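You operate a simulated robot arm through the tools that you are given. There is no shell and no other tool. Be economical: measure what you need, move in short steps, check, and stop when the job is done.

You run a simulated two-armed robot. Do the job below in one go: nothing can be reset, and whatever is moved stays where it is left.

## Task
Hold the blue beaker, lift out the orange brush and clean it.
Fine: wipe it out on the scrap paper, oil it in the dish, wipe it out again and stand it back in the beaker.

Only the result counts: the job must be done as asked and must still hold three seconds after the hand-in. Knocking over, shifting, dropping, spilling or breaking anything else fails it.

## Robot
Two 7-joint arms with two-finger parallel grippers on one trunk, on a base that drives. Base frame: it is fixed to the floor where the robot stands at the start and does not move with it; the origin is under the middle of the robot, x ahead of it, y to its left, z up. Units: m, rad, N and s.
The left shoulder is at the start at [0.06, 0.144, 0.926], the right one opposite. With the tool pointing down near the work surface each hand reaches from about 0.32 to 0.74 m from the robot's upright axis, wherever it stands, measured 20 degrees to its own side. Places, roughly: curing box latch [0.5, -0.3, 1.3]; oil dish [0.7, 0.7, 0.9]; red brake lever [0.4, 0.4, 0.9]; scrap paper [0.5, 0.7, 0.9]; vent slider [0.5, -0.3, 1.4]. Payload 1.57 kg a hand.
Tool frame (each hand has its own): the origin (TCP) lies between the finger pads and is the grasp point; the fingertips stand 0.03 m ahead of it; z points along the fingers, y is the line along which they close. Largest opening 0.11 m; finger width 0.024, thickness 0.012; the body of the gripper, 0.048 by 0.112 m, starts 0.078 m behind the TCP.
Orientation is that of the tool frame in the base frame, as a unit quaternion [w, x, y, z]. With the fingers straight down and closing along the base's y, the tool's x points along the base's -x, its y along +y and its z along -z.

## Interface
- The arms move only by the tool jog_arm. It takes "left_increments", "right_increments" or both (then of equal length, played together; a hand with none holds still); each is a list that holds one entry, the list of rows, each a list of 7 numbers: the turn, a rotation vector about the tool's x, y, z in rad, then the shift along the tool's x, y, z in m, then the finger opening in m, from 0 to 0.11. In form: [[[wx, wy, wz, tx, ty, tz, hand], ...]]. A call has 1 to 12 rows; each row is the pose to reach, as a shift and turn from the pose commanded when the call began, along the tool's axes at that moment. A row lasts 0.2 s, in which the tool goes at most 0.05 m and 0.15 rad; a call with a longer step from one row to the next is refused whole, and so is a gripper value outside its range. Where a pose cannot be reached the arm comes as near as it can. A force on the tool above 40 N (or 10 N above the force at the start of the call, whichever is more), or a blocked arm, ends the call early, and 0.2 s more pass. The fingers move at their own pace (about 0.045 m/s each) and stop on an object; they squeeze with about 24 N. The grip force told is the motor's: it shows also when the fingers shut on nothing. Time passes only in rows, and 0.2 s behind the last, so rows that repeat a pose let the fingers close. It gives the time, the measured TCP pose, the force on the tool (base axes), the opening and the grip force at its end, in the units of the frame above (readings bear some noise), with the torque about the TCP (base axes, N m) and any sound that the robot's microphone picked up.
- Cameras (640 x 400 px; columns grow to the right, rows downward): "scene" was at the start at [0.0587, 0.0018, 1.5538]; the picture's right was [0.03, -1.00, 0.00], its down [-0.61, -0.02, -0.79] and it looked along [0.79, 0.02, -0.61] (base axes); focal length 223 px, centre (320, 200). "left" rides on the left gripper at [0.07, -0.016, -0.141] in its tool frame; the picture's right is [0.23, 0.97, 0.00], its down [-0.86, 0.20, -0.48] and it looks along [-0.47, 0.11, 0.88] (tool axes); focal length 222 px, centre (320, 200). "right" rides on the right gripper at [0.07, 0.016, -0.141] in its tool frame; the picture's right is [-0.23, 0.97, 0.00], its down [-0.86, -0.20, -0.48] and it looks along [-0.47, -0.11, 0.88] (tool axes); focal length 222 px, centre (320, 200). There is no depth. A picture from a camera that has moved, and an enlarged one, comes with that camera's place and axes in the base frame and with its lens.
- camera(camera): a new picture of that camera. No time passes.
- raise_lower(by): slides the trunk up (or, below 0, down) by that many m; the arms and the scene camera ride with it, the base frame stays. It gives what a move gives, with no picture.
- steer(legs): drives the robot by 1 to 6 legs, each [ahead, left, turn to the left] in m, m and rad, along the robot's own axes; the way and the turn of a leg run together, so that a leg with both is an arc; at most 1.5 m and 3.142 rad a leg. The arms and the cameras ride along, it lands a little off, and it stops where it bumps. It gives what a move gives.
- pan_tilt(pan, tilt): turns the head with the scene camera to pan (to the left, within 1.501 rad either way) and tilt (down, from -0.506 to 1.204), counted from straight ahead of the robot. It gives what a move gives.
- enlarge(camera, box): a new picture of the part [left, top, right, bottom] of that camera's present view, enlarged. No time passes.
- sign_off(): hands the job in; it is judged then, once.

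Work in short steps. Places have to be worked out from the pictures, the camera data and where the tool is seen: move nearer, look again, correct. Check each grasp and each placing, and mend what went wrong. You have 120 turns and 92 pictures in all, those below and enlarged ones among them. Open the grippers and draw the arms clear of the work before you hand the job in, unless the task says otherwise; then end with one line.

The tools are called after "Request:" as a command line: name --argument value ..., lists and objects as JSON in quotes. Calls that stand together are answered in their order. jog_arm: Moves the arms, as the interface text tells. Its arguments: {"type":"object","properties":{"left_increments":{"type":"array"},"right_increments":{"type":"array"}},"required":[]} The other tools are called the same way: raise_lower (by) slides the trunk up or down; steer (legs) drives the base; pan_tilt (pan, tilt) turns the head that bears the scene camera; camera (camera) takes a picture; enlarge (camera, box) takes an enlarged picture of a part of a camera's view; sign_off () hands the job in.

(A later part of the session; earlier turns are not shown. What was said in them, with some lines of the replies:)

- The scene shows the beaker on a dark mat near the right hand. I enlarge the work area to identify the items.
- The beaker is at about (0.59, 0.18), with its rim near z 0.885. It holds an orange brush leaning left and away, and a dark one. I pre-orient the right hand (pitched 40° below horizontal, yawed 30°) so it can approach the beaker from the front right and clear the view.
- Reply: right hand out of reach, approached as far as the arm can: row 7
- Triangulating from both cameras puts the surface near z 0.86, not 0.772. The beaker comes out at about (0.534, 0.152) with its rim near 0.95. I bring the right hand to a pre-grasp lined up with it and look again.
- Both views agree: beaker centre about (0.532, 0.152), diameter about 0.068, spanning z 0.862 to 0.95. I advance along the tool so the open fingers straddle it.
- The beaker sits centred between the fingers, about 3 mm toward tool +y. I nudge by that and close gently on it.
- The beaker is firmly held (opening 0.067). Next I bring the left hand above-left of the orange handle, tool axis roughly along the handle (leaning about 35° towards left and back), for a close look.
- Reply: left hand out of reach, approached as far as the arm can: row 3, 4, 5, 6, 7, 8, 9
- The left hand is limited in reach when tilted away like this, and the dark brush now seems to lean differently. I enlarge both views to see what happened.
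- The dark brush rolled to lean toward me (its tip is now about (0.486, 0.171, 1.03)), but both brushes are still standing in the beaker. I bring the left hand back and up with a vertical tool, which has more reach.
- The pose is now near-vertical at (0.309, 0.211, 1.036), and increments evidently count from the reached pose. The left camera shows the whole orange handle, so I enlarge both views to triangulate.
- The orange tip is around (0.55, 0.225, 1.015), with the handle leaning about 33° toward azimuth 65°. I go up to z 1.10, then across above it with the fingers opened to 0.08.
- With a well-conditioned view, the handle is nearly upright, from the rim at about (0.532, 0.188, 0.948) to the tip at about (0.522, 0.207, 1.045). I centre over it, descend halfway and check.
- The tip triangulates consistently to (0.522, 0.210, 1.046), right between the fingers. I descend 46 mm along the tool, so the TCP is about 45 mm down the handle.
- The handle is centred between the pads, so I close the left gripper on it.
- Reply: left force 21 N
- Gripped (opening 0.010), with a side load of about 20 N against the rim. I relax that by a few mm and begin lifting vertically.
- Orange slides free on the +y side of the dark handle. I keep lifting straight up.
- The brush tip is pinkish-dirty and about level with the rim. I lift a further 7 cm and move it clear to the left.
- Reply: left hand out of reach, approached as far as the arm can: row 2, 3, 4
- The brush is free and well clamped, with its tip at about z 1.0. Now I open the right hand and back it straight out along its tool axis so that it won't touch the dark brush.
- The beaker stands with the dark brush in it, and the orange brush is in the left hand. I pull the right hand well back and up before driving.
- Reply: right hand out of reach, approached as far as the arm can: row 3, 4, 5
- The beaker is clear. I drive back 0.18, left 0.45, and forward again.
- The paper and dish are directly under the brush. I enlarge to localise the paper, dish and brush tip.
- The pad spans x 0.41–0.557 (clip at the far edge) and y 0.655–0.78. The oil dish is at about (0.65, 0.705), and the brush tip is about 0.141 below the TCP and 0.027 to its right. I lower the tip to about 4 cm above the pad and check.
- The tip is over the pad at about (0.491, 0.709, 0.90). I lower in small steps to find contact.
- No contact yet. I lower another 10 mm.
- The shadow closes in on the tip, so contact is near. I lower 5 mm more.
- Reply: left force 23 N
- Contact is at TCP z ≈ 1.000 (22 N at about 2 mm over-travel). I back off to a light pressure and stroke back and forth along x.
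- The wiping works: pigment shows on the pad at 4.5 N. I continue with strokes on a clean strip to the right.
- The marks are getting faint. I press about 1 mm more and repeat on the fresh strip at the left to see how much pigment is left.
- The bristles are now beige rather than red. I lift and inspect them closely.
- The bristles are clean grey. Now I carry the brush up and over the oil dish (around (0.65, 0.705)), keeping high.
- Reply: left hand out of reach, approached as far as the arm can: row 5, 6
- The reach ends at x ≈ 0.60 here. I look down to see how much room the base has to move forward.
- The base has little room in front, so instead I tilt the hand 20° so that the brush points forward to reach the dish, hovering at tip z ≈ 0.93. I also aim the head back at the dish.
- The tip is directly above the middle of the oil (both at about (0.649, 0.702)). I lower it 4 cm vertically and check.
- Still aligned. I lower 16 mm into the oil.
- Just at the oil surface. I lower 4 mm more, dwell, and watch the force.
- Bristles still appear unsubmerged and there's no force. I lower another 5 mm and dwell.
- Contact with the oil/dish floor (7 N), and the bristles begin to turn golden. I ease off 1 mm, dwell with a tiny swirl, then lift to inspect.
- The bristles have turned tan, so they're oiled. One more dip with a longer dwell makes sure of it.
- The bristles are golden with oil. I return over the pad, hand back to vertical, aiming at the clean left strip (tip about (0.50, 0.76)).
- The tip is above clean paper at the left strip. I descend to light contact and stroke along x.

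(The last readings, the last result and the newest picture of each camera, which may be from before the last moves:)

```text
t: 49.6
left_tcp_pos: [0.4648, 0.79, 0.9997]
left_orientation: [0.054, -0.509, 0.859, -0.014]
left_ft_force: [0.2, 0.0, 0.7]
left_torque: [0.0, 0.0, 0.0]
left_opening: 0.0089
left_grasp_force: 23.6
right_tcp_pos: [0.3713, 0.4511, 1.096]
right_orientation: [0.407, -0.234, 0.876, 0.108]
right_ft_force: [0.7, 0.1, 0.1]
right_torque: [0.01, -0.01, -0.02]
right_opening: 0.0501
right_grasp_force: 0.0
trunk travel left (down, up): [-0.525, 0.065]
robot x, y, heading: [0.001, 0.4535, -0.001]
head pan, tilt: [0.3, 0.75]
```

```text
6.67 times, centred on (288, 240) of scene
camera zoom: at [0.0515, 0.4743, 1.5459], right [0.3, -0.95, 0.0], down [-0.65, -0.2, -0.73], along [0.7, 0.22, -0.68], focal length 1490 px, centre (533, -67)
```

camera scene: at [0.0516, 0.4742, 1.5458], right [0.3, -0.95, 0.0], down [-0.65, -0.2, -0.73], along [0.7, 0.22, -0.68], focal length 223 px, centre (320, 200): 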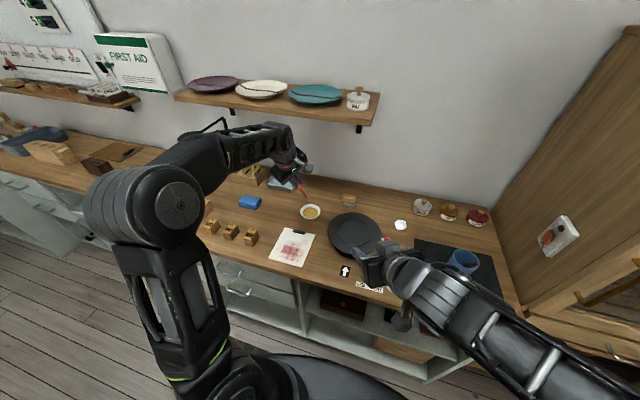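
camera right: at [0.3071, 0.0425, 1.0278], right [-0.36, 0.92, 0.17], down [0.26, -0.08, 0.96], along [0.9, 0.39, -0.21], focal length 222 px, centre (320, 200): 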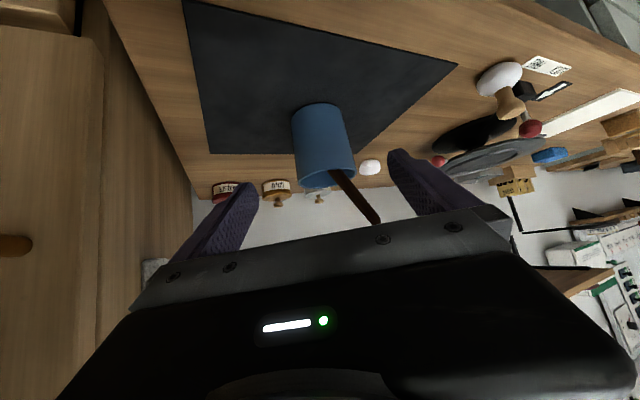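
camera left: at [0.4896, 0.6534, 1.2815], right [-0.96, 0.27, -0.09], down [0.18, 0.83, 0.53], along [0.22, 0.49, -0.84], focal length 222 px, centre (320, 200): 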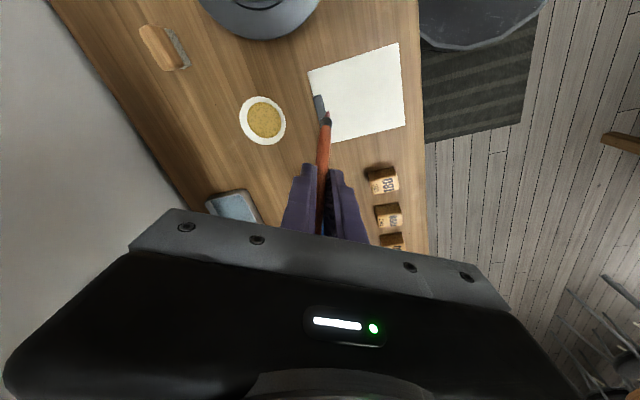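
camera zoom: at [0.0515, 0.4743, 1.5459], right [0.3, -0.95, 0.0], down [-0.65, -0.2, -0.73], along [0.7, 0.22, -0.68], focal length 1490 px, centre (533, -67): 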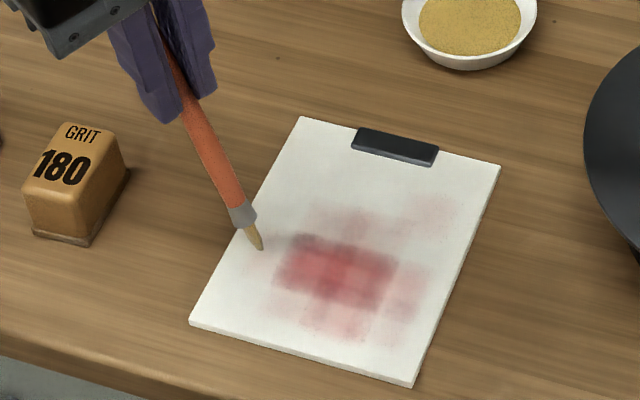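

No oil marks and almost no force, so contact is too light. I press 2 mm lower and repeat the strokes.

Request:
jog_arm --left_increments '[[[0, 0, 0, 0.0002, 0.0002, 0.002, 0.0], [0, 0, 0, -0.0093, -0.0173, 0.0041, 0.0], [0, 0, 0, -0.0188, -0.0347, 0.0063, 0.0], [0, 0, 0, -0.0284, -0.0522, 0.0084, 0.0], [0, 0, 0, -0.0188, -0.0347, 0.0063, 0.0], [0, 0, 0, -0.0093, -0.0173, 0.0041, 0.0], [0, 0, 0, 0.0002, 0.0002, 0.002, 0.0]]]'

Request:
enlarge --camera "scene" --box '[240, 210, 336, 270]'

```text
t: 51.2
left_tcp_pos: [0.464, 0.7906, 0.9979]
left_orientation: [0.054, -0.509, 0.859, -0.013]
left_ft_force: [1.5, -0.6, 8.2]
left_torque: [-0.24, -0.13, 0.04]
left_opening: 0.0088
left_grasp_force: 23.9
right_tcp_pos: [0.3695, 0.4507, 1.0967]
right_orientation: [0.408, -0.235, 0.876, 0.109]
right_ft_force: [-0.9, -0.3, 0.2]
right_torque: [-0.01, 0.02, -0.02]
right_opening: 0.0503
right_grasp_force: 0.0
trunk travel left (down, up): [-0.525, 0.065]
robot x, y, heading: [-0.0016, 0.4505, -0.001]
head pan, tilt: [0.3, 0.75]
```

```text
6.67 times, centred on (288, 240) of scene
camera zoom: at [0.0509, 0.4741, 1.5459], right [0.3, -0.95, 0.0], down [-0.65, -0.2, -0.73], along [0.7, 0.22, -0.68], focal length 1490 px, centre (533, -67)
```

zoom: 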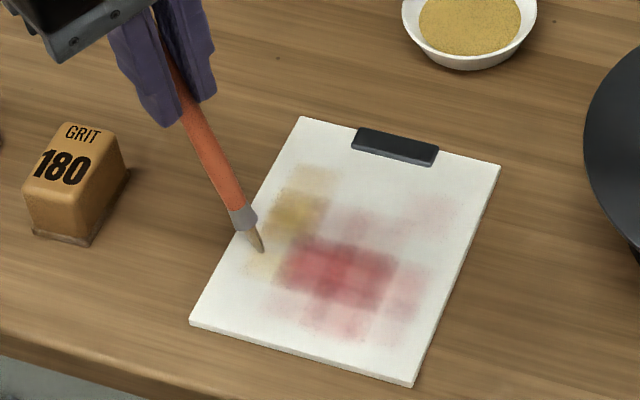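

Yellow oil marks appear now. More strokes until no marks are left.

Request:
jog_arm --left_increments '[[[0, 0, 0, 0.0095, 0.0175, -0.0021, 0.0], [0, 0, 0, 0.0, 0.0, 0.0, 0.0], [0, 0, 0, -0.0095, -0.0175, 0.0021, 0.0], [0, 0, 0, -0.019, -0.0349, 0.0043, 0.0], [0, 0, 0, -0.0286, -0.0524, 0.0064, 0.0], [0, 0, 0, -0.019, -0.0349, 0.0043, 0.0], [0, 0, 0, -0.0095, -0.0175, 0.0021, 0.0], [0, 0, 0, 0.0, 0.0, 0.0, 0.0], [0, 0, 0, 0.0095, 0.0175, -0.0021, 0.0], [0, 0, 0, 0.0, 0.0, 0.0, 0.0], [0, 0, 0, -0.0095, -0.0175, 0.0021, 0.0], [0, 0, 0, -0.019, -0.0349, 0.0043, 0.0]]]'

Request:
enlarge --camera "scene" --box '[240, 210, 336, 270]'

```text
t: 53.8
left_tcp_pos: [0.5054, 0.7903, 0.9974]
left_orientation: [0.054, -0.508, 0.859, -0.014]
left_ft_force: [-0.4, 0.2, -0.7]
left_torque: [-0.03, -0.01, -0.03]
left_opening: 0.0087
left_grasp_force: 24.0
right_tcp_pos: [0.3702, 0.451, 1.0971]
right_orientation: [0.406, -0.236, 0.876, 0.109]
right_ft_force: [0.3, 0.5, 0.3]
right_torque: [-0.02, -0.01, 0.01]
right_opening: 0.0502
right_grasp_force: 0.1
trunk travel left (down, up): [-0.525, 0.065]
robot x, y, heading: [0.0047, 0.4533, 0.004]
head pan, tilt: [0.3, 0.75]
```

```text
6.67 times, centred on (288, 240) of scene
camera zoom: at [0.052, 0.4742, 1.5459], right [0.3, -0.95, 0.0], down [-0.65, -0.2, -0.73], along [0.7, 0.22, -0.68], focal length 1490 px, centre (533, -67)
```

zoom: 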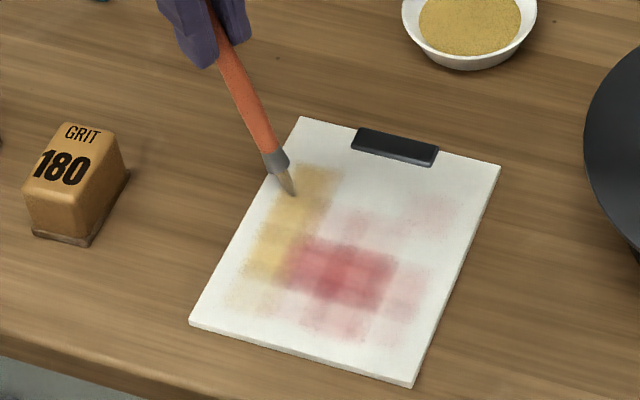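

Almost no force again (the brush crept a bit in the grip). I press 2.5 mm lower and stroke along y on the clean far strip, short of the clip.

Request:
jog_arm --left_increments '[[[0, 0, 0, -0.0055, -0.0103, 0.0038, 0.0], [0, 0, 0, 0.012, -0.0199, 0.0032, 0.0], [0, 0, 0, 0.0295, -0.0295, 0.0026, 0.0], [0, 0, 0, 0.047, -0.0391, 0.002, 0.0], [0, 0, 0, 0.0295, -0.0295, 0.0026, 0.0], [0, 0, 0, 0.012, -0.0199, 0.0032, 0.0], [0, 0, 0, -0.0055, -0.0103, 0.0038, 0.0], [0, 0, 0, 0.012, -0.0199, 0.0032, 0.0], [0, 0, 0, 0.0295, -0.0295, 0.0026, 0.0], [0, 0, 0, 0.047, -0.0391, 0.002, 0.0], [0, 0, 0, 0.0295, -0.0295, 0.0026, 0.0], [0, 0, 0, 0.012, -0.0199, 0.0032, 0.0]]]'

Request:
enlarge --camera "scene" --box '[240, 210, 336, 270]'

```text
t: 56.4
left_tcp_pos: [0.5173, 0.7709, 0.9943]
left_orientation: [0.053, -0.509, 0.859, -0.013]
left_ft_force: [-0.7, -2.2, 3.6]
left_torque: [-0.35, -0.02, 0.04]
left_opening: 0.0088
left_grasp_force: 24.0
right_tcp_pos: [0.371, 0.4508, 1.097]
right_orientation: [0.406, -0.235, 0.876, 0.109]
right_ft_force: [-0.4, -0.5, -0.3]
right_torque: [0.01, 0.01, -0.01]
right_opening: 0.0501
right_grasp_force: 0.1
trunk travel left (down, up): [-0.525, 0.065]
robot x, y, heading: [-0.0028, 0.4499, 0.002]
head pan, tilt: [0.3, 0.75]
```

```text
6.67 times, centred on (288, 240) of scene
camera zoom: at [0.0515, 0.4738, 1.5458], right [0.3, -0.95, 0.0], down [-0.65, -0.2, -0.73], along [0.7, 0.22, -0.68], focal length 1490 px, centre (533, -67)
```

zoom: 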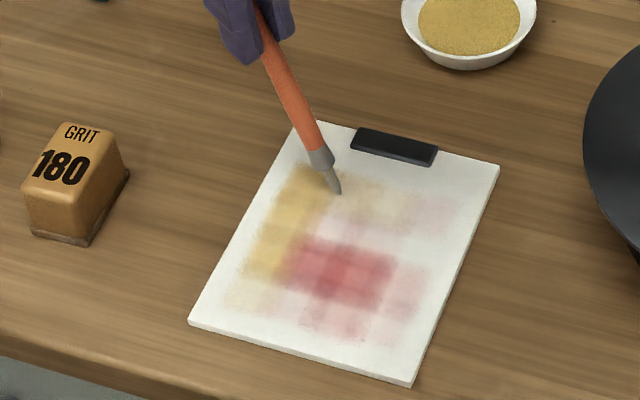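

The marks fade out and the bristles look grey. One more set for good measure, then lift and inspect.

Request:
jog_arm --left_increments '[[[0, 0, 0, 0.0175, -0.0096, 0.0004, 0.0], [0, 0, 0, 0.035, -0.0192, -0.0002, 0.0], [0, 0, 0, 0.0525, -0.0288, -0.0008, 0.0], [0, 0, 0, 0.035, -0.0192, -0.0002, 0.0], [0, 0, 0, 0.0175, -0.0096, 0.0004, 0.0], [0, 0, 0, 0.0, 0.0, 0.001, 0.0], [0, 0, 0, 0.0175, -0.0096, 0.0004, 0.0], [0, 0, 0, 0.035, -0.0192, -0.0002, 0.0], [0, 0, 0, 0.0525, -0.0288, -0.0008, 0.0], [0, 0, 0, 0.0501, -0.0312, -0.0316, 0.0], [0, 0, 0, 0.0477, -0.0336, -0.0616, 0.0]]]'

Request:
enlarge --camera "left" --box '[278, 60, 374, 120]'

```text
t: 58.8
left_tcp_pos: [0.5173, 0.7102, 1.0543]
left_orientation: [0.054, -0.508, 0.859, -0.013]
left_ft_force: [-0.2, 0.4, -0.8]
left_torque: [0.02, 0.0, -0.01]
left_opening: 0.0088
left_grasp_force: 24.1
right_tcp_pos: [0.3705, 0.4509, 1.0971]
right_orientation: [0.407, -0.236, 0.876, 0.11]
right_ft_force: [0.7, 0.4, -0.4]
right_torque: [-0.01, 0.02, 0.0]
right_opening: 0.0501
right_grasp_force: 0.1
trunk travel left (down, up): [-0.525, 0.065]
robot x, y, heading: [0.0001, 0.4515, 0.002]
head pan, tilt: [0.3, 0.75]
```

```text
6.67 times, centred on (326, 90) of left
camera zoom: at [0.4825, 0.6376, 1.1921], right [-0.96, 0.27, -0.09], down [0.18, 0.83, 0.53], along [0.22, 0.49, -0.84], focal length 1481 px, centre (280, 933)
```

zoom: 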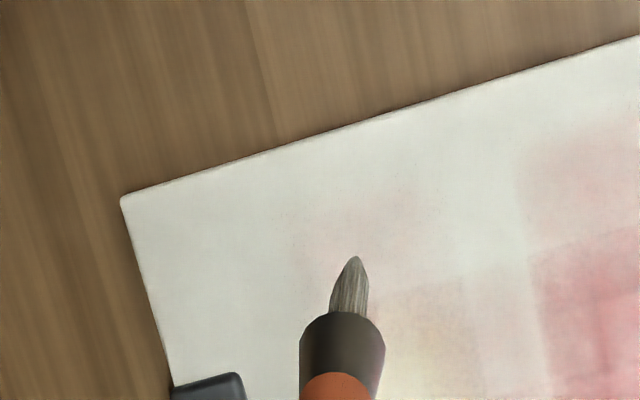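

The bristles are clean. I raise the brush and drive back: 0.18 back, 0.43 right, 0.18 forward. Then I look at the beaker.

Request:
jog_arm --left_increments '[[[0, 0, 0, -0.0034, -0.0034, -0.042, 0.0], [0, 0, 0, -0.0067, -0.0067, -0.0845, 0.0]]]'

Request:
steer --legs '[[-0.18, 0, 0], [0, -0.43, 0], [0.18, 0, 0]]'

Request:
pan_tilt --pan 0.1 --tilt 0.75

Request:
camera --camera "scene"

Request:
camera --camera "left"

```text
t: 59.4
left_tcp_pos: [0.5159, 0.7096, 1.1412]
left_orientation: [0.054, -0.508, 0.86, -0.014]
left_ft_force: [0.1, -0.3, -0.4]
left_torque: [0.04, -0.01, 0.03]
left_opening: 0.0087
left_grasp_force: 24.1
right_tcp_pos: [0.371, 0.4499, 1.0975]
right_orientation: [0.407, -0.235, 0.876, 0.109]
right_ft_force: [-0.1, -0.2, -1.2]
right_torque: [0.01, -0.01, 0.03]
right_opening: 0.0499
right_grasp_force: 0.0
trunk travel left (down, up): [-0.525, 0.065]
robot x, y, heading: [0.0001, 0.4541, 0.002]
head pan, tilt: [0.3, 0.75]
```

```text
t: 64.2
left_tcp_pos: [0.5189, 0.2827, 1.1386]
left_orientation: [0.053, -0.511, 0.858, -0.013]
left_ft_force: [0.4, 0.2, -0.4]
left_torque: [-0.02, 0.0, -0.02]
left_opening: 0.0088
left_grasp_force: 24.1
right_tcp_pos: [0.3741, 0.022, 1.0973]
right_orientation: [0.406, -0.237, 0.875, 0.11]
right_ft_force: [-1.0, 0.2, 0.6]
right_torque: [-0.02, 0.01, 0.0]
right_opening: 0.0501
right_grasp_force: 0.0
trunk travel left (down, up): [-0.525, 0.065]
robot x, y, heading: [-0.0001, 0.0174, 0.004]
head pan, tilt: [0.3, 0.75]
```

```text
t: 65.0
left_tcp_pos: [0.5178, 0.2841, 1.1387]
left_orientation: [0.054, -0.512, 0.857, -0.013]
left_ft_force: [-0.9, 0.1, -0.1]
left_torque: [0.02, 0.02, 0.01]
left_opening: 0.0089
left_grasp_force: 24.7
right_tcp_pos: [0.3738, 0.0223, 1.0973]
right_orientation: [0.406, -0.238, 0.875, 0.11]
right_ft_force: [-0.3, -0.1, 0.6]
right_torque: [0.02, 0.0, -0.03]
right_opening: 0.0501
right_grasp_force: 0.0
trunk travel left (down, up): [-0.525, 0.065]
robot x, y, heading: [0.0068, 0.0216, 0.011]
head pan, tilt: [0.099, 0.75]
```

```text
22 pictures are left
camera scene: at [0.058, 0.0268, 1.5459], right [0.11, -0.99, 0.0], down [-0.68, -0.07, -0.73], along [0.73, 0.08, -0.68], focal length 223 px, centre (320, 200)
```

scene: 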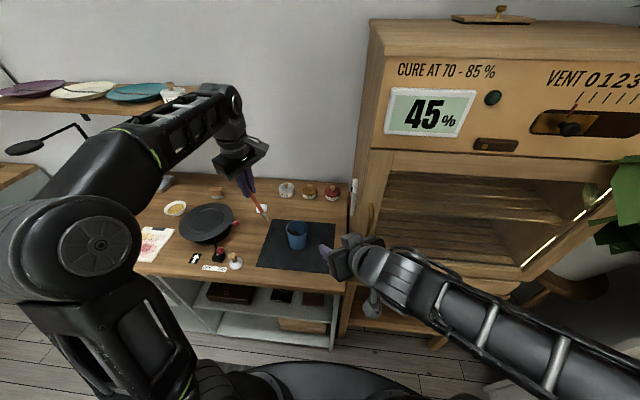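

```text
21 pictures are left
camera left: at [0.4833, 0.2101, 1.2771], right [-0.96, 0.26, -0.09], down [0.18, 0.83, 0.53], along [0.22, 0.49, -0.84], focal length 222 px, centre (320, 200)
```

left: 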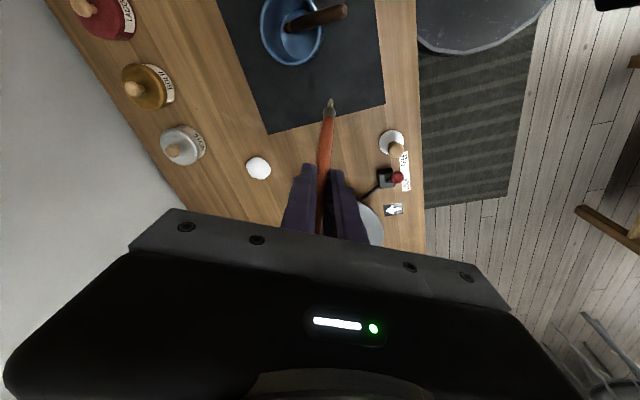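

The beaker is standing as before. I bring the right hand back to the pre-grasp pose in front of it.

Request:
jog_arm --right_increments '[[[0, 0, 0, 0.003, 0.009, 0.037, 0.08], [0, 0, 0, 0.006, 0.018, 0.075, 0.1], [0, 0, 0, 0.009, 0.027, 0.112, 0.11], [0, 0, 0, 0.0128, 0.0365, 0.149, 0.11], [0, 0, 0, 0.0128, 0.0365, 0.149, 0.11]]]'

Request:
camera --camera "right"

```text
t: 66.2
left_tcp_pos: [0.5179, 0.284, 1.1415]
left_orientation: [0.055, -0.511, 0.858, -0.014]
left_ft_force: [-0.4, 0.2, -0.2]
left_torque: [0.0, -0.01, -0.04]
left_opening: 0.0091
left_grasp_force: 23.5
right_tcp_pos: [0.4461, 0.1051, 0.9914]
right_orientation: [0.407, -0.238, 0.875, 0.111]
right_ft_force: [0.2, -1.0, 0.6]
right_torque: [-0.02, -0.03, 0.0]
right_opening: 0.1098
right_grasp_force: 0.2
trunk travel left (down, up): [-0.525, 0.065]
robot x, y, heading: [0.0043, 0.016, 0.007]
head pan, tilt: [0.099, 0.75]
```

```text
20 pictures are left
camera right: at [0.3077, 0.0413, 1.0294], right [-0.37, 0.91, 0.17], down [0.26, -0.08, 0.96], along [0.89, 0.4, -0.21], focal length 222 px, centre (320, 200)
```

right: 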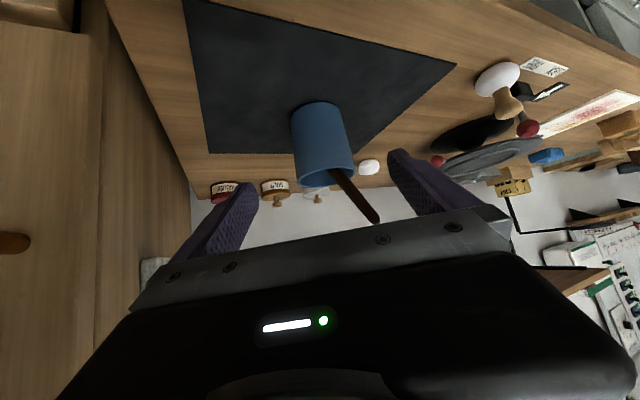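

The view is identical to the retract view. I advance 0.121 along the tool and close on the beaker.

Request:
jog_arm --right_increments '[[[0, 0, 0, 0, 0.001, 0.03, 0.11], [0, 0, 0, 0, 0.001, 0.06, 0.11], [0, 0, 0, 0, 0.001, 0.09, 0.11], [0, 0, 0, 0, 0.001, 0.121, 0.11], [0, 0, 0, 0, 0.001, 0.121, 0.09], [0, 0, 0, 0, 0.001, 0.121, 0.075], [0, 0, 0, 0, 0.001, 0.121, 0.06], [0, 0, 0, 0, 0.001, 0.121, 0.05], [0, 0, 0, 0, 0.001, 0.121, 0.05]]]'

Request:
camera --camera "left"

Request:
enlarge --camera "scene" --box '[230, 180, 342, 250]'

```text
t: 68.2
left_tcp_pos: [0.5188, 0.2831, 1.1382]
left_orientation: [0.053, -0.511, 0.858, -0.014]
left_ft_force: [-0.1, 0.1, -0.4]
left_torque: [-0.01, 0.01, 0.0]
left_opening: 0.0087
left_grasp_force: 23.8
right_tcp_pos: [0.5246, 0.1553, 0.9119]
right_orientation: [0.407, -0.238, 0.875, 0.11]
right_ft_force: [0.6, -0.6, -0.3]
right_torque: [-0.01, -0.01, -0.08]
right_opening: 0.0662
right_grasp_force: 24.3
trunk travel left (down, up): [-0.525, 0.065]
robot x, y, heading: [0.0027, 0.0193, 0.01]
head pan, tilt: [0.099, 0.75]
```

```text
19 pictures are left
camera left: at [0.4836, 0.21, 1.277], right [-0.96, 0.26, -0.09], down [0.18, 0.83, 0.53], along [0.22, 0.49, -0.84], focal length 222 px, centre (320, 200)
```

left: 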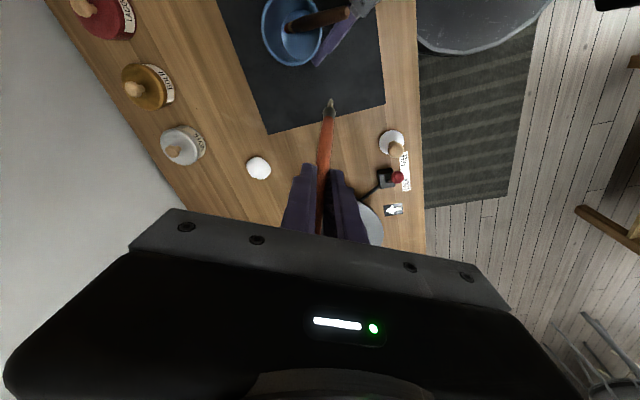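

```text
5.71 times, centred on (286, 215) of scene
camera zoom: at [0.0583, 0.0267, 1.5459], right [0.11, -0.99, 0.0], down [-0.68, -0.07, -0.73], along [0.73, 0.08, -0.68], focal length 1277 px, centre (514, 114)
```

zoom: 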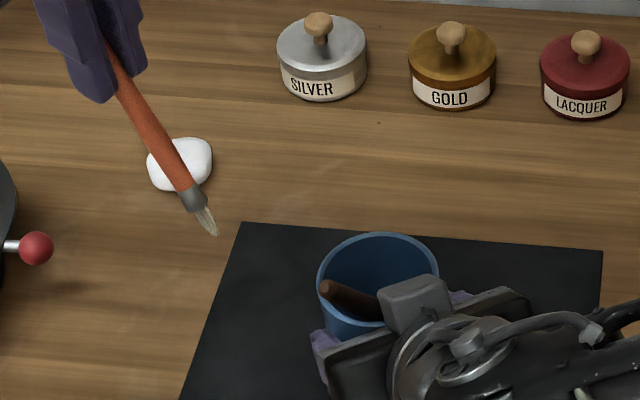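

The beaker is held again. I swing the hand so that the brush hangs vertically and hover its tip over the free far-left part of the beaker mouth (about (0.538, 0.172)).

Request:
jog_arm --left_increments '[[[-0.02, -0.104, 0.01, 0.01, -0.01, -0.001, 0.0], [-0.039, -0.208, 0.02, 0.03, -0.025, -0.001, 0.0], [-0.059, -0.3125, 0.0295, 0.058, -0.046, -0.001, 0.0], [-0.059, -0.3125, 0.0295, 0.0882, -0.07, -0.0014, 0.0], [-0.059, -0.3125, 0.0295, 0.0882, -0.07, -0.0014, 0.0]]]'

Request:
camera --camera "left"

Request:
enlarge --camera "scene" --box '[230, 180, 342, 250]'

```text
t: 69.4
left_tcp_pos: [0.5366, 0.1743, 1.1399]
left_orientation: [0.172, -0.496, 0.846, 0.091]
left_ft_force: [0.4, 0.3, 0.0]
left_torque: [0.0, 0.0, 0.04]
left_opening: 0.0088
left_grasp_force: 24.1
right_tcp_pos: [0.5253, 0.1541, 0.9127]
right_orientation: [0.406, -0.238, 0.875, 0.11]
right_ft_force: [0.2, 0.2, -0.5]
right_torque: [-0.02, -0.03, 0.04]
right_opening: 0.0662
right_grasp_force: 23.7
trunk travel left (down, up): [-0.525, 0.065]
robot x, y, heading: [0.006, 0.0218, 0.005]
head pan, tilt: [0.099, 0.75]
```

```text
17 pictures are left
camera left: at [0.4901, 0.0634, 1.2447], right [-0.95, 0.29, -0.1], down [0.11, 0.63, 0.77], along [0.29, 0.72, -0.63], focal length 222 px, centre (320, 200)
```

left: 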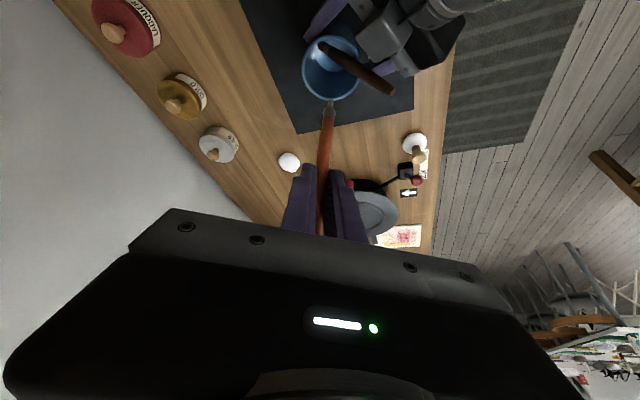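

```text
5.71 times, centred on (286, 215) of scene
camera zoom: at [0.0581, 0.0274, 1.5459], right [0.11, -0.99, 0.0], down [-0.68, -0.07, -0.73], along [0.73, 0.08, -0.68], focal length 1277 px, centre (514, 114)
```

zoom: 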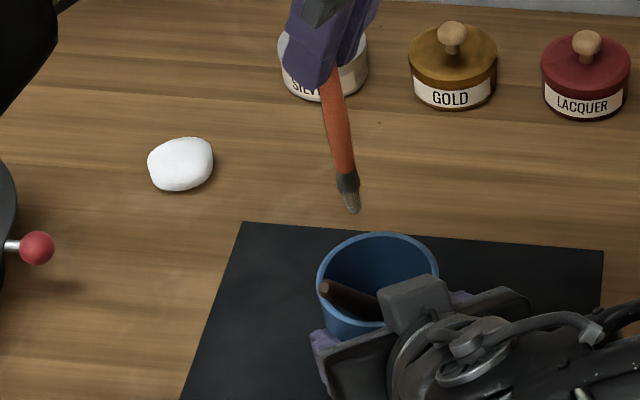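

The brush hangs vertically with its tip at about (0.536, 0.170, 1.01). To stay clear of the dark handle I shift (+14, +7) mm and lower 3 cm to just above the rim.

Request:
jog_arm --left_increments '[[[0, 0, 0, 0.005, -0.008, 0.005, 0.0], [0, 0, 0, -0.0006, -0.0083, 0.0328, 0.0], [0, 0, 0, -0.0006, -0.0083, 0.0328, 0.0]]]'

Request:
enlarge --camera "left" --box '[264, 40, 392, 120]'

Request:
enlarge --camera "scene" --box '[252, 190, 332, 240]'

```text
t: 70.2
left_tcp_pos: [0.551, 0.1798, 1.1095]
left_orientation: [0.172, -0.495, 0.847, 0.092]
left_ft_force: [-0.3, 0.0, -0.1]
left_torque: [0.01, 0.02, 0.02]
left_opening: 0.009
left_grasp_force: 24.1
right_tcp_pos: [0.5248, 0.1547, 0.9115]
right_orientation: [0.406, -0.239, 0.875, 0.111]
right_ft_force: [-0.2, -0.4, -0.9]
right_torque: [0.01, 0.04, 0.03]
right_opening: 0.0665
right_grasp_force: 24.0
trunk travel left (down, up): [-0.525, 0.065]
robot x, y, heading: [0.0049, 0.0143, 0.004]
head pan, tilt: [0.099, 0.75]
```

```text
5.00 times, centred on (328, 80) of left
camera zoom: at [0.5049, 0.0691, 1.2148], right [-0.95, 0.29, -0.1], down [0.11, 0.63, 0.77], along [0.29, 0.72, -0.63], focal length 1111 px, centre (280, 800)
```

zoom: 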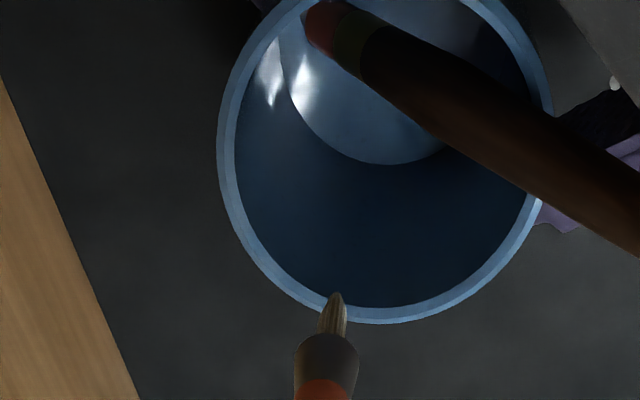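

```text
8.00 times, centred on (292, 215) of scene
camera zoom: at [0.0582, 0.0266, 1.5459], right [0.11, -0.99, 0.0], down [-0.68, -0.07, -0.73], along [0.73, 0.08, -0.68], focal length 1787 px, centre (544, 80)
```

zoom: 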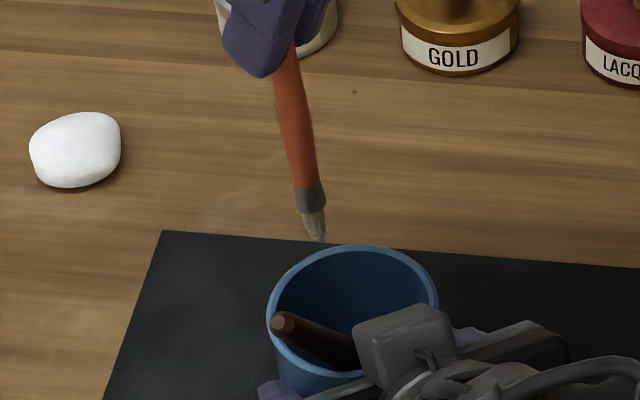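

The vertical drop line lands inside the mouth, about 18 mm from the left rim and clear of the dark handle. I lower 6 cm in.

Request:
jog_arm --left_increments '[[[0, 0, 0, 0.0076, 0.0003, 0.0185, 0.0], [0, 0, 0, 0.0153, 0.0007, 0.037, 0.0], [0, 0, 0, 0.0229, 0.001, 0.0554, 0.0]]]'

Request:
enlarge --camera "left" --box '[264, 40, 392, 120]'

```text
t: 71.0
left_tcp_pos: [0.5497, 0.1799, 1.0496]
left_orientation: [0.171, -0.496, 0.846, 0.093]
left_ft_force: [0.2, -0.4, 0.4]
left_torque: [0.01, 0.0, -0.03]
left_opening: 0.0086
left_grasp_force: 23.3
right_tcp_pos: [0.5264, 0.155, 0.9129]
right_orientation: [0.407, -0.239, 0.875, 0.111]
right_ft_force: [-0.2, 0.1, -1.1]
right_torque: [-0.05, 0.05, -0.01]
right_opening: 0.0665
right_grasp_force: 23.7
trunk travel left (down, up): [-0.525, 0.065]
robot x, y, heading: [0.0037, 0.0169, 0.002]
head pan, tilt: [0.099, 0.75]
```

```text
5.00 times, centred on (328, 80) of left
camera zoom: at [0.5053, 0.0691, 1.1553], right [-0.95, 0.29, -0.1], down [0.11, 0.63, 0.77], along [0.29, 0.72, -0.63], focal length 1111 px, centre (280, 800)
```

zoom: 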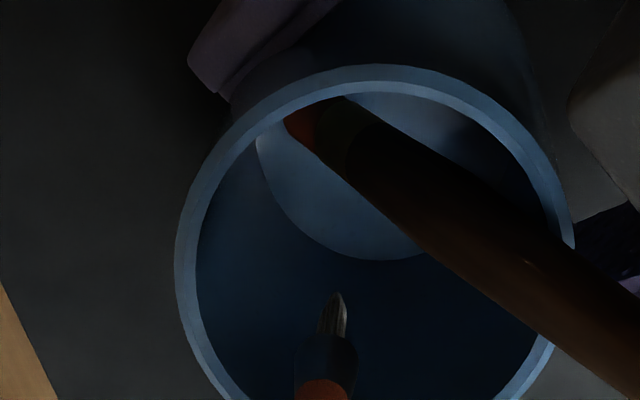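

Inside and free. I lower another 38 mm.

Request:
jog_arm --left_increments '[[[0, 0, 0, 0.0076, 0.0003, 0.0185, 0.0], [0, 0, 0, 0.0145, 0.0006, 0.035, 0.0]]]'

Request:
enlarge --camera "scene" --box '[252, 190, 332, 240]'

```text
t: 71.6
left_tcp_pos: [0.5512, 0.1794, 1.0114]
left_orientation: [0.173, -0.496, 0.846, 0.091]
left_ft_force: [-1.1, -0.4, 0.3]
left_torque: [0.01, -0.02, 0.0]
left_opening: 0.0086
left_grasp_force: 24.0
right_tcp_pos: [0.5259, 0.1547, 0.9131]
right_orientation: [0.406, -0.239, 0.875, 0.111]
right_ft_force: [0.4, 0.0, -0.8]
right_torque: [-0.03, -0.01, -0.01]
right_opening: 0.0664
right_grasp_force: 23.8
trunk travel left (down, up): [-0.525, 0.065]
robot x, y, heading: [0.0055, 0.0181, 0.007]
head pan, tilt: [0.099, 0.75]
```

```text
8.00 times, centred on (292, 215) of scene
camera zoom: at [0.0584, 0.0267, 1.5459], right [0.11, -0.99, 0.0], down [-0.68, -0.07, -0.73], along [0.73, 0.08, -0.68], focal length 1787 px, centre (544, 80)
```

zoom: 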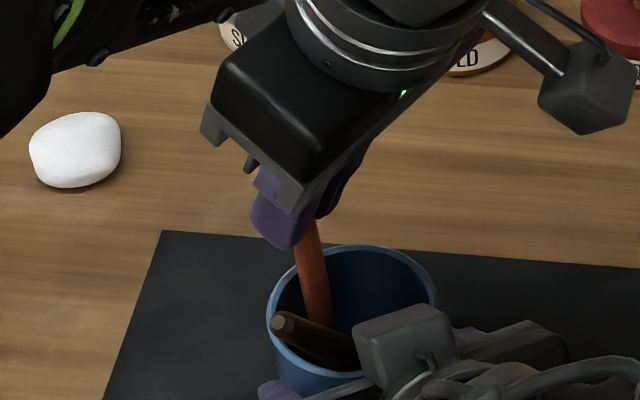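

Nearly down. I lower 6 mm more watching for bottom contact.

Request:
jog_arm --left_increments '[[[0, 0, 0, 0.0011, 0.0, 0.0028, 0.0], [0, 0, 0, 0.0023, 0.0001, 0.0055, 0.0]]]'

```text
t: 72.2
left_tcp_pos: [0.5507, 0.1804, 1.005]
left_orientation: [0.172, -0.495, 0.846, 0.093]
left_ft_force: [0.2, -1.6, -0.9]
left_torque: [-0.02, 0.01, 0.01]
left_opening: 0.0087
left_grasp_force: 23.8
right_tcp_pos: [0.526, 0.1544, 0.9128]
right_orientation: [0.406, -0.239, 0.875, 0.111]
right_ft_force: [0.2, -0.8, 1.2]
right_torque: [0.0, 0.0, -0.02]
right_opening: 0.0664
right_grasp_force: 24.4
trunk travel left (down, up): [-0.525, 0.065]
robot x, y, heading: [-0.0007, 0.0209, 0.008]
head pan, tilt: [0.099, 0.75]
```

No contact yet. I lower 5 mm more.

Request:
jog_arm --left_increments '[[[0, 0, 0, 0.001, 0.0, 0.0023, 0.0], [0, 0, 0, 0.0019, 0.0001, 0.0046, 0.0]]]'

Request:
enlarge --camera "left" --box '[232, 60, 424, 180]'

```text
t: 72.8
left_tcp_pos: [0.552, 0.18, 1.0033]
left_orientation: [0.174, -0.496, 0.846, 0.09]
left_ft_force: [-2.4, -0.3, 22.2]
left_torque: [-0.03, 0.29, -0.04]
left_opening: 0.009
left_grasp_force: 24.2
right_tcp_pos: [0.5253, 0.1537, 0.9133]
right_orientation: [0.407, -0.238, 0.875, 0.11]
right_ft_force: [7.8, 4.8, -9.2]
right_torque: [0.06, 0.35, -0.21]
right_opening: 0.0663
right_grasp_force: 23.7
trunk travel left (down, up): [-0.525, 0.065]
robot x, y, heading: [0.0029, 0.0196, 0.008]
head pan, tilt: [0.099, 0.75]
```

```text
3.33 times, centred on (328, 120) of left
camera zoom: at [0.505, 0.0701, 1.1083], right [-0.95, 0.3, -0.11], down [0.11, 0.63, 0.77], along [0.29, 0.72, -0.63], focal length 740 px, centre (293, 467)
```

zoom: 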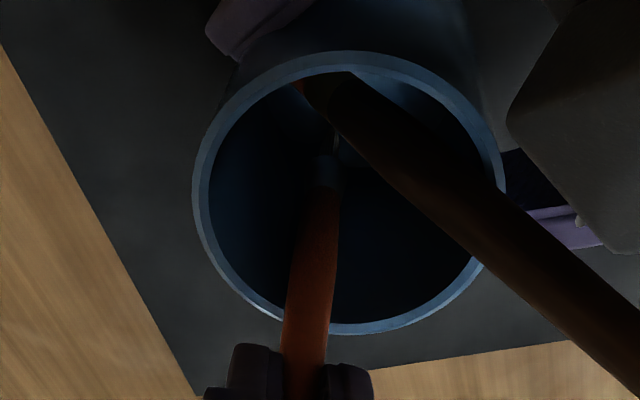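

Bottom contact (22 N). I unload 3 mm, open the fingers slowly and pause to see where the brush settles.

Request:
jog_arm --left_increments '[[[0, 0, 0, -0.0011, 0.0, -0.0026, 0.0], [0, 0, 0, -0.0011, 0.0, -0.0026, 0.014], [0, 0, 0, -0.0011, 0.0, -0.0026, 0.025], [0, 0, 0, -0.0011, 0.0, -0.0026, 0.04], [0, 0, 0, -0.0011, 0.0, -0.0026, 0.055], [0, 0, 0, -0.0011, 0.0, -0.0026, 0.06], [0, 0, 0, -0.0011, 0.0, -0.0026, 0.06]]]'

Request:
camera --camera "left"

Request:
enlarge --camera "scene" --box '[252, 180, 332, 240]'

```text
t: 74.4
left_tcp_pos: [0.5526, 0.18, 1.0039]
left_orientation: [0.172, -0.496, 0.846, 0.091]
left_ft_force: [-0.2, -0.3, -0.2]
left_torque: [0.03, 0.0, 0.02]
left_opening: 0.0603
left_grasp_force: 0.0
right_tcp_pos: [0.5253, 0.1536, 0.9124]
right_orientation: [0.406, -0.238, 0.875, 0.11]
right_ft_force: [-0.2, 0.2, -0.6]
right_torque: [-0.01, 0.04, 0.0]
right_opening: 0.0664
right_grasp_force: 24.3
trunk travel left (down, up): [-0.525, 0.065]
robot x, y, heading: [0.0006, 0.0189, 0.009]
head pan, tilt: [0.099, 0.75]
```

```text
10 pictures are left
camera left: at [0.5051, 0.07, 1.1089], right [-0.95, 0.29, -0.1], down [0.11, 0.63, 0.77], along [0.29, 0.72, -0.63], focal length 222 px, centre (320, 200)
```

left: 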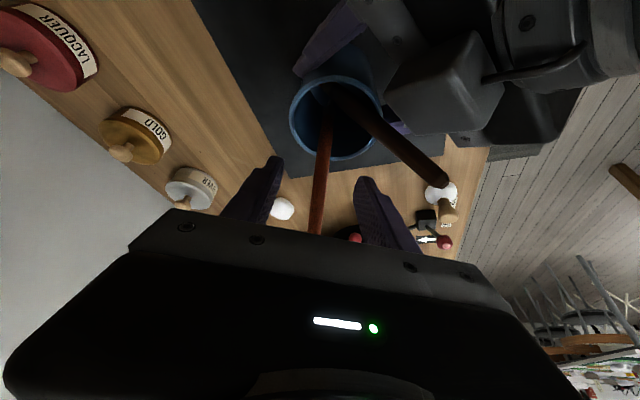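

```text
6.67 times, centred on (292, 210) of scene
camera zoom: at [0.0583, 0.0268, 1.5459], right [0.11, -0.99, 0.0], down [-0.68, -0.07, -0.73], along [0.73, 0.08, -0.68], focal length 1490 px, centre (507, 133)
```

zoom: 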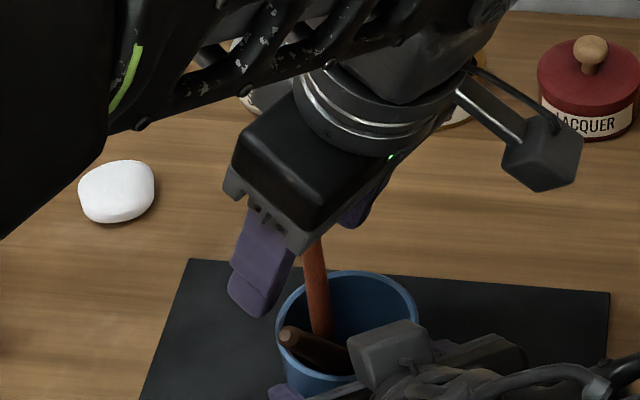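

Released; the brush stands in the beaker. I raise the left hand straight up so that it slides off the handle.

Request:
jog_arm --left_increments '[[[0, 0, 0, -0.0114, -0.0005, -0.0277, 0.06], [0, 0, 0, -0.0229, -0.001, -0.0554, 0.06], [0, 0, 0, -0.0343, -0.0015, -0.0831, 0.06], [0, 0, 0, -0.0457, -0.002, -0.1108, 0.06], [0, 0, 0, -0.0495, -0.0022, -0.12, 0.06]]]'

Request:
camera --camera "left"

```text
t: 75.6
left_tcp_pos: [0.5511, 0.1808, 1.134]
left_orientation: [0.172, -0.496, 0.846, 0.092]
left_ft_force: [0.5, 0.1, -0.6]
left_torque: [-0.01, -0.02, 0.01]
left_opening: 0.06
left_grasp_force: 0.1
right_tcp_pos: [0.5251, 0.1534, 0.9125]
right_orientation: [0.406, -0.238, 0.875, 0.111]
right_ft_force: [0.1, 0.4, -0.4]
right_torque: [0.0, 0.02, -0.03]
right_opening: 0.0663
right_grasp_force: 24.0
trunk travel left (down, up): [-0.525, 0.065]
robot x, y, heading: [0.001, 0.0162, 0.008]
head pan, tilt: [0.099, 0.75]
```

```text
8 pictures are left
camera left: at [0.5055, 0.0698, 1.2389], right [-0.95, 0.29, -0.1], down [0.11, 0.63, 0.77], along [0.29, 0.72, -0.63], focal length 222 px, centre (320, 200)
```

left: 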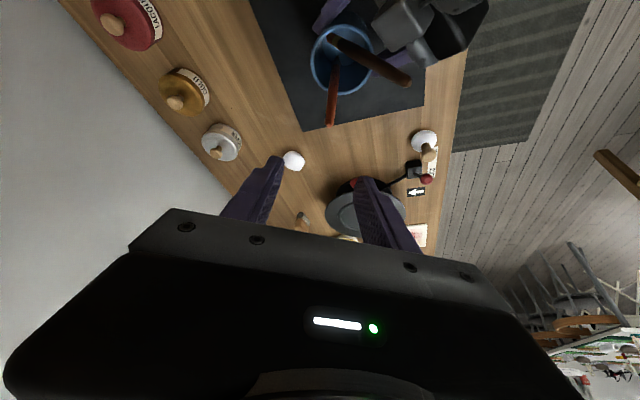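

The orange brush stands in the beaker. I open and back out the right hand along its tool axis while the left hand moves clear to the left.

Request:
jog_arm --left_increments '[[[0, 0, 0, -0.03, 0.018, 0.012, 0.06], [0, 0, 0, -0.06, 0.037, 0.024, 0.06], [0, 0, 0, -0.09, 0.055, 0.036, 0.06], [0, 0, 0, -0.121, 0.074, 0.049, 0.06], [0, 0, 0, -0.108, 0.097, 0.043, 0.08], [0, 0, 0, -0.096, 0.12, 0.038, 0.1], [0, 0, 0, -0.085, 0.143, 0.033, 0.11], [0, 0, 0, -0.085, 0.143, 0.033, 0.11]]]' --right_increments '[[[0, 0, 0, 0, 0, 0, 0.075], [0, 0, 0, 0, 0, 0, 0.09], [0, 0, 0, 0, 0, 0, 0.1], [0, 0, 0, 0, 0, 0, 0.11], [0, 0, 0, 0, 0, -0.02, 0.11], [0, 0, 0, 0, 0, -0.05, 0.11], [0, 0, 0, 0, 0, -0.085, 0.11], [0, 0, 0, 0, 0, -0.12, 0.11]]]'

Request:
camera --camera "right"

```text
t: 77.4
left_tcp_pos: [0.4707, 0.3297, 1.1351]
left_orientation: [0.173, -0.496, 0.846, 0.092]
left_ft_force: [-0.3, 0.8, 0.2]
left_torque: [-0.01, 0.01, -0.01]
left_opening: 0.11
left_grasp_force: 0.1
right_tcp_pos: [0.4459, 0.1087, 0.9909]
right_orientation: [0.407, -0.239, 0.875, 0.11]
right_ft_force: [-0.3, 0.0, -0.3]
right_torque: [0.01, -0.02, -0.02]
right_opening: 0.1101
right_grasp_force: 0.1
trunk travel left (down, up): [-0.525, 0.065]
robot x, y, heading: [0.0068, 0.0186, 0.006]
head pan, tilt: [0.099, 0.75]
```

```text
7 pictures are left
camera right: at [0.3063, 0.0433, 1.0282], right [-0.37, 0.91, 0.17], down [0.26, -0.08, 0.96], along [0.89, 0.4, -0.21], focal length 222 px, centre (320, 200)
```

right: 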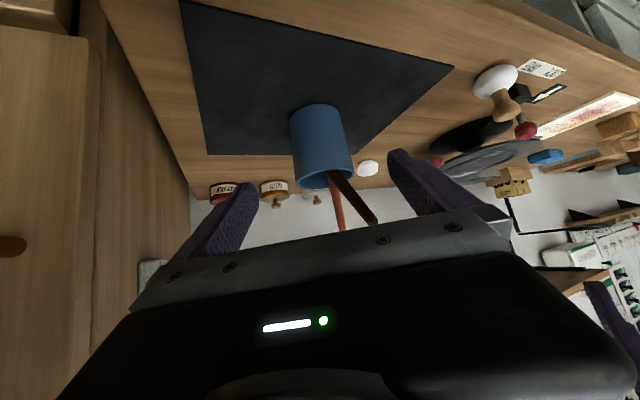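

Both brushes stand in the upright beaker. I withdraw the right hand fully and take a last overall look.

Request:
jog_arm --right_increments '[[[0, 0, 0, 0.005, -0.002, -0.04, 0.11], [0, 0, 0, 0.02, -0.015, -0.08, 0.11], [0, 0, 0, 0.03, -0.025, -0.11, 0.11], [0, 0, 0, 0.03, -0.025, -0.11, 0.11]]]'

Request:
camera --camera "scene"

Request:
enlarge --camera "scene" --box '[230, 180, 342, 275]'

```text
t: 78.4
left_tcp_pos: [0.4727, 0.3289, 1.1326]
left_orientation: [0.172, -0.496, 0.846, 0.092]
left_ft_force: [0.4, -0.5, -0.6]
left_torque: [-0.03, 0.02, -0.02]
left_opening: 0.11
left_grasp_force: 0.1
right_tcp_pos: [0.3926, 0.0507, 1.056]
right_orientation: [0.405, -0.239, 0.876, 0.11]
right_ft_force: [0.1, 0.0, -0.6]
right_torque: [0.01, -0.01, -0.01]
right_opening: 0.11
right_grasp_force: 0.1
right hand out of reach, approached as far as the arm can: row 2, 3, 4
trunk travel left (down, up): [-0.525, 0.065]
robot x, y, heading: [0.0058, 0.0179, 0.007]
head pan, tilt: [0.099, 0.75]
```

```text
6 pictures are left
camera scene: at [0.0587, 0.027, 1.5459], right [0.11, -0.99, 0.0], down [-0.68, -0.07, -0.73], along [0.73, 0.08, -0.68], focal length 223 px, centre (320, 200)
```

scene: 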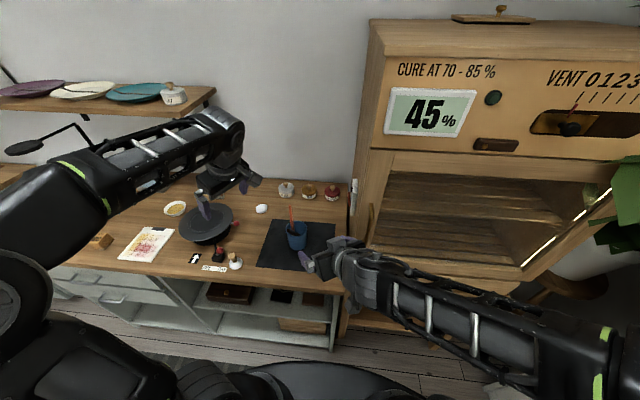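

```text
4.21 times, centred on (286, 228) of scene
camera zoom: at [0.0587, 0.027, 1.5459], right [0.11, -0.99, 0.0], down [-0.68, -0.07, -0.73], along [0.73, 0.08, -0.68], focal length 941 px, centre (463, 84)
```

zoom: 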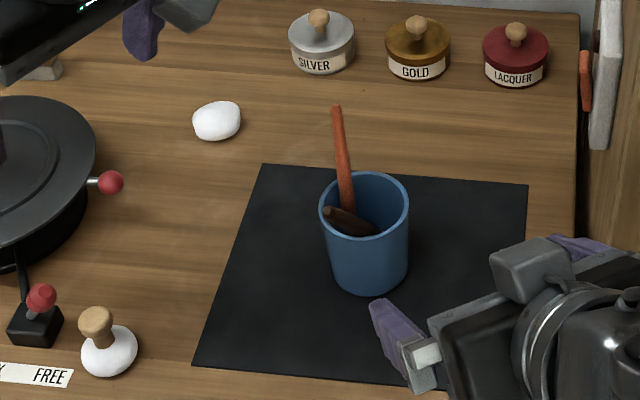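

The orange brush is clean and standing in the upright beaker, both hands are open and clear, and everything else is in place. I hand in.

Request:
sign_off

```text
The job is handed in.
```

The orange brush was wiped out on the scrap paper, oiled in the dish and wiped out again. It is now standing back in the blue beaker, which the right hand held while the brush came out and went back in; the dark brush beside it rolled over to lean another way when I gripped the beaker.
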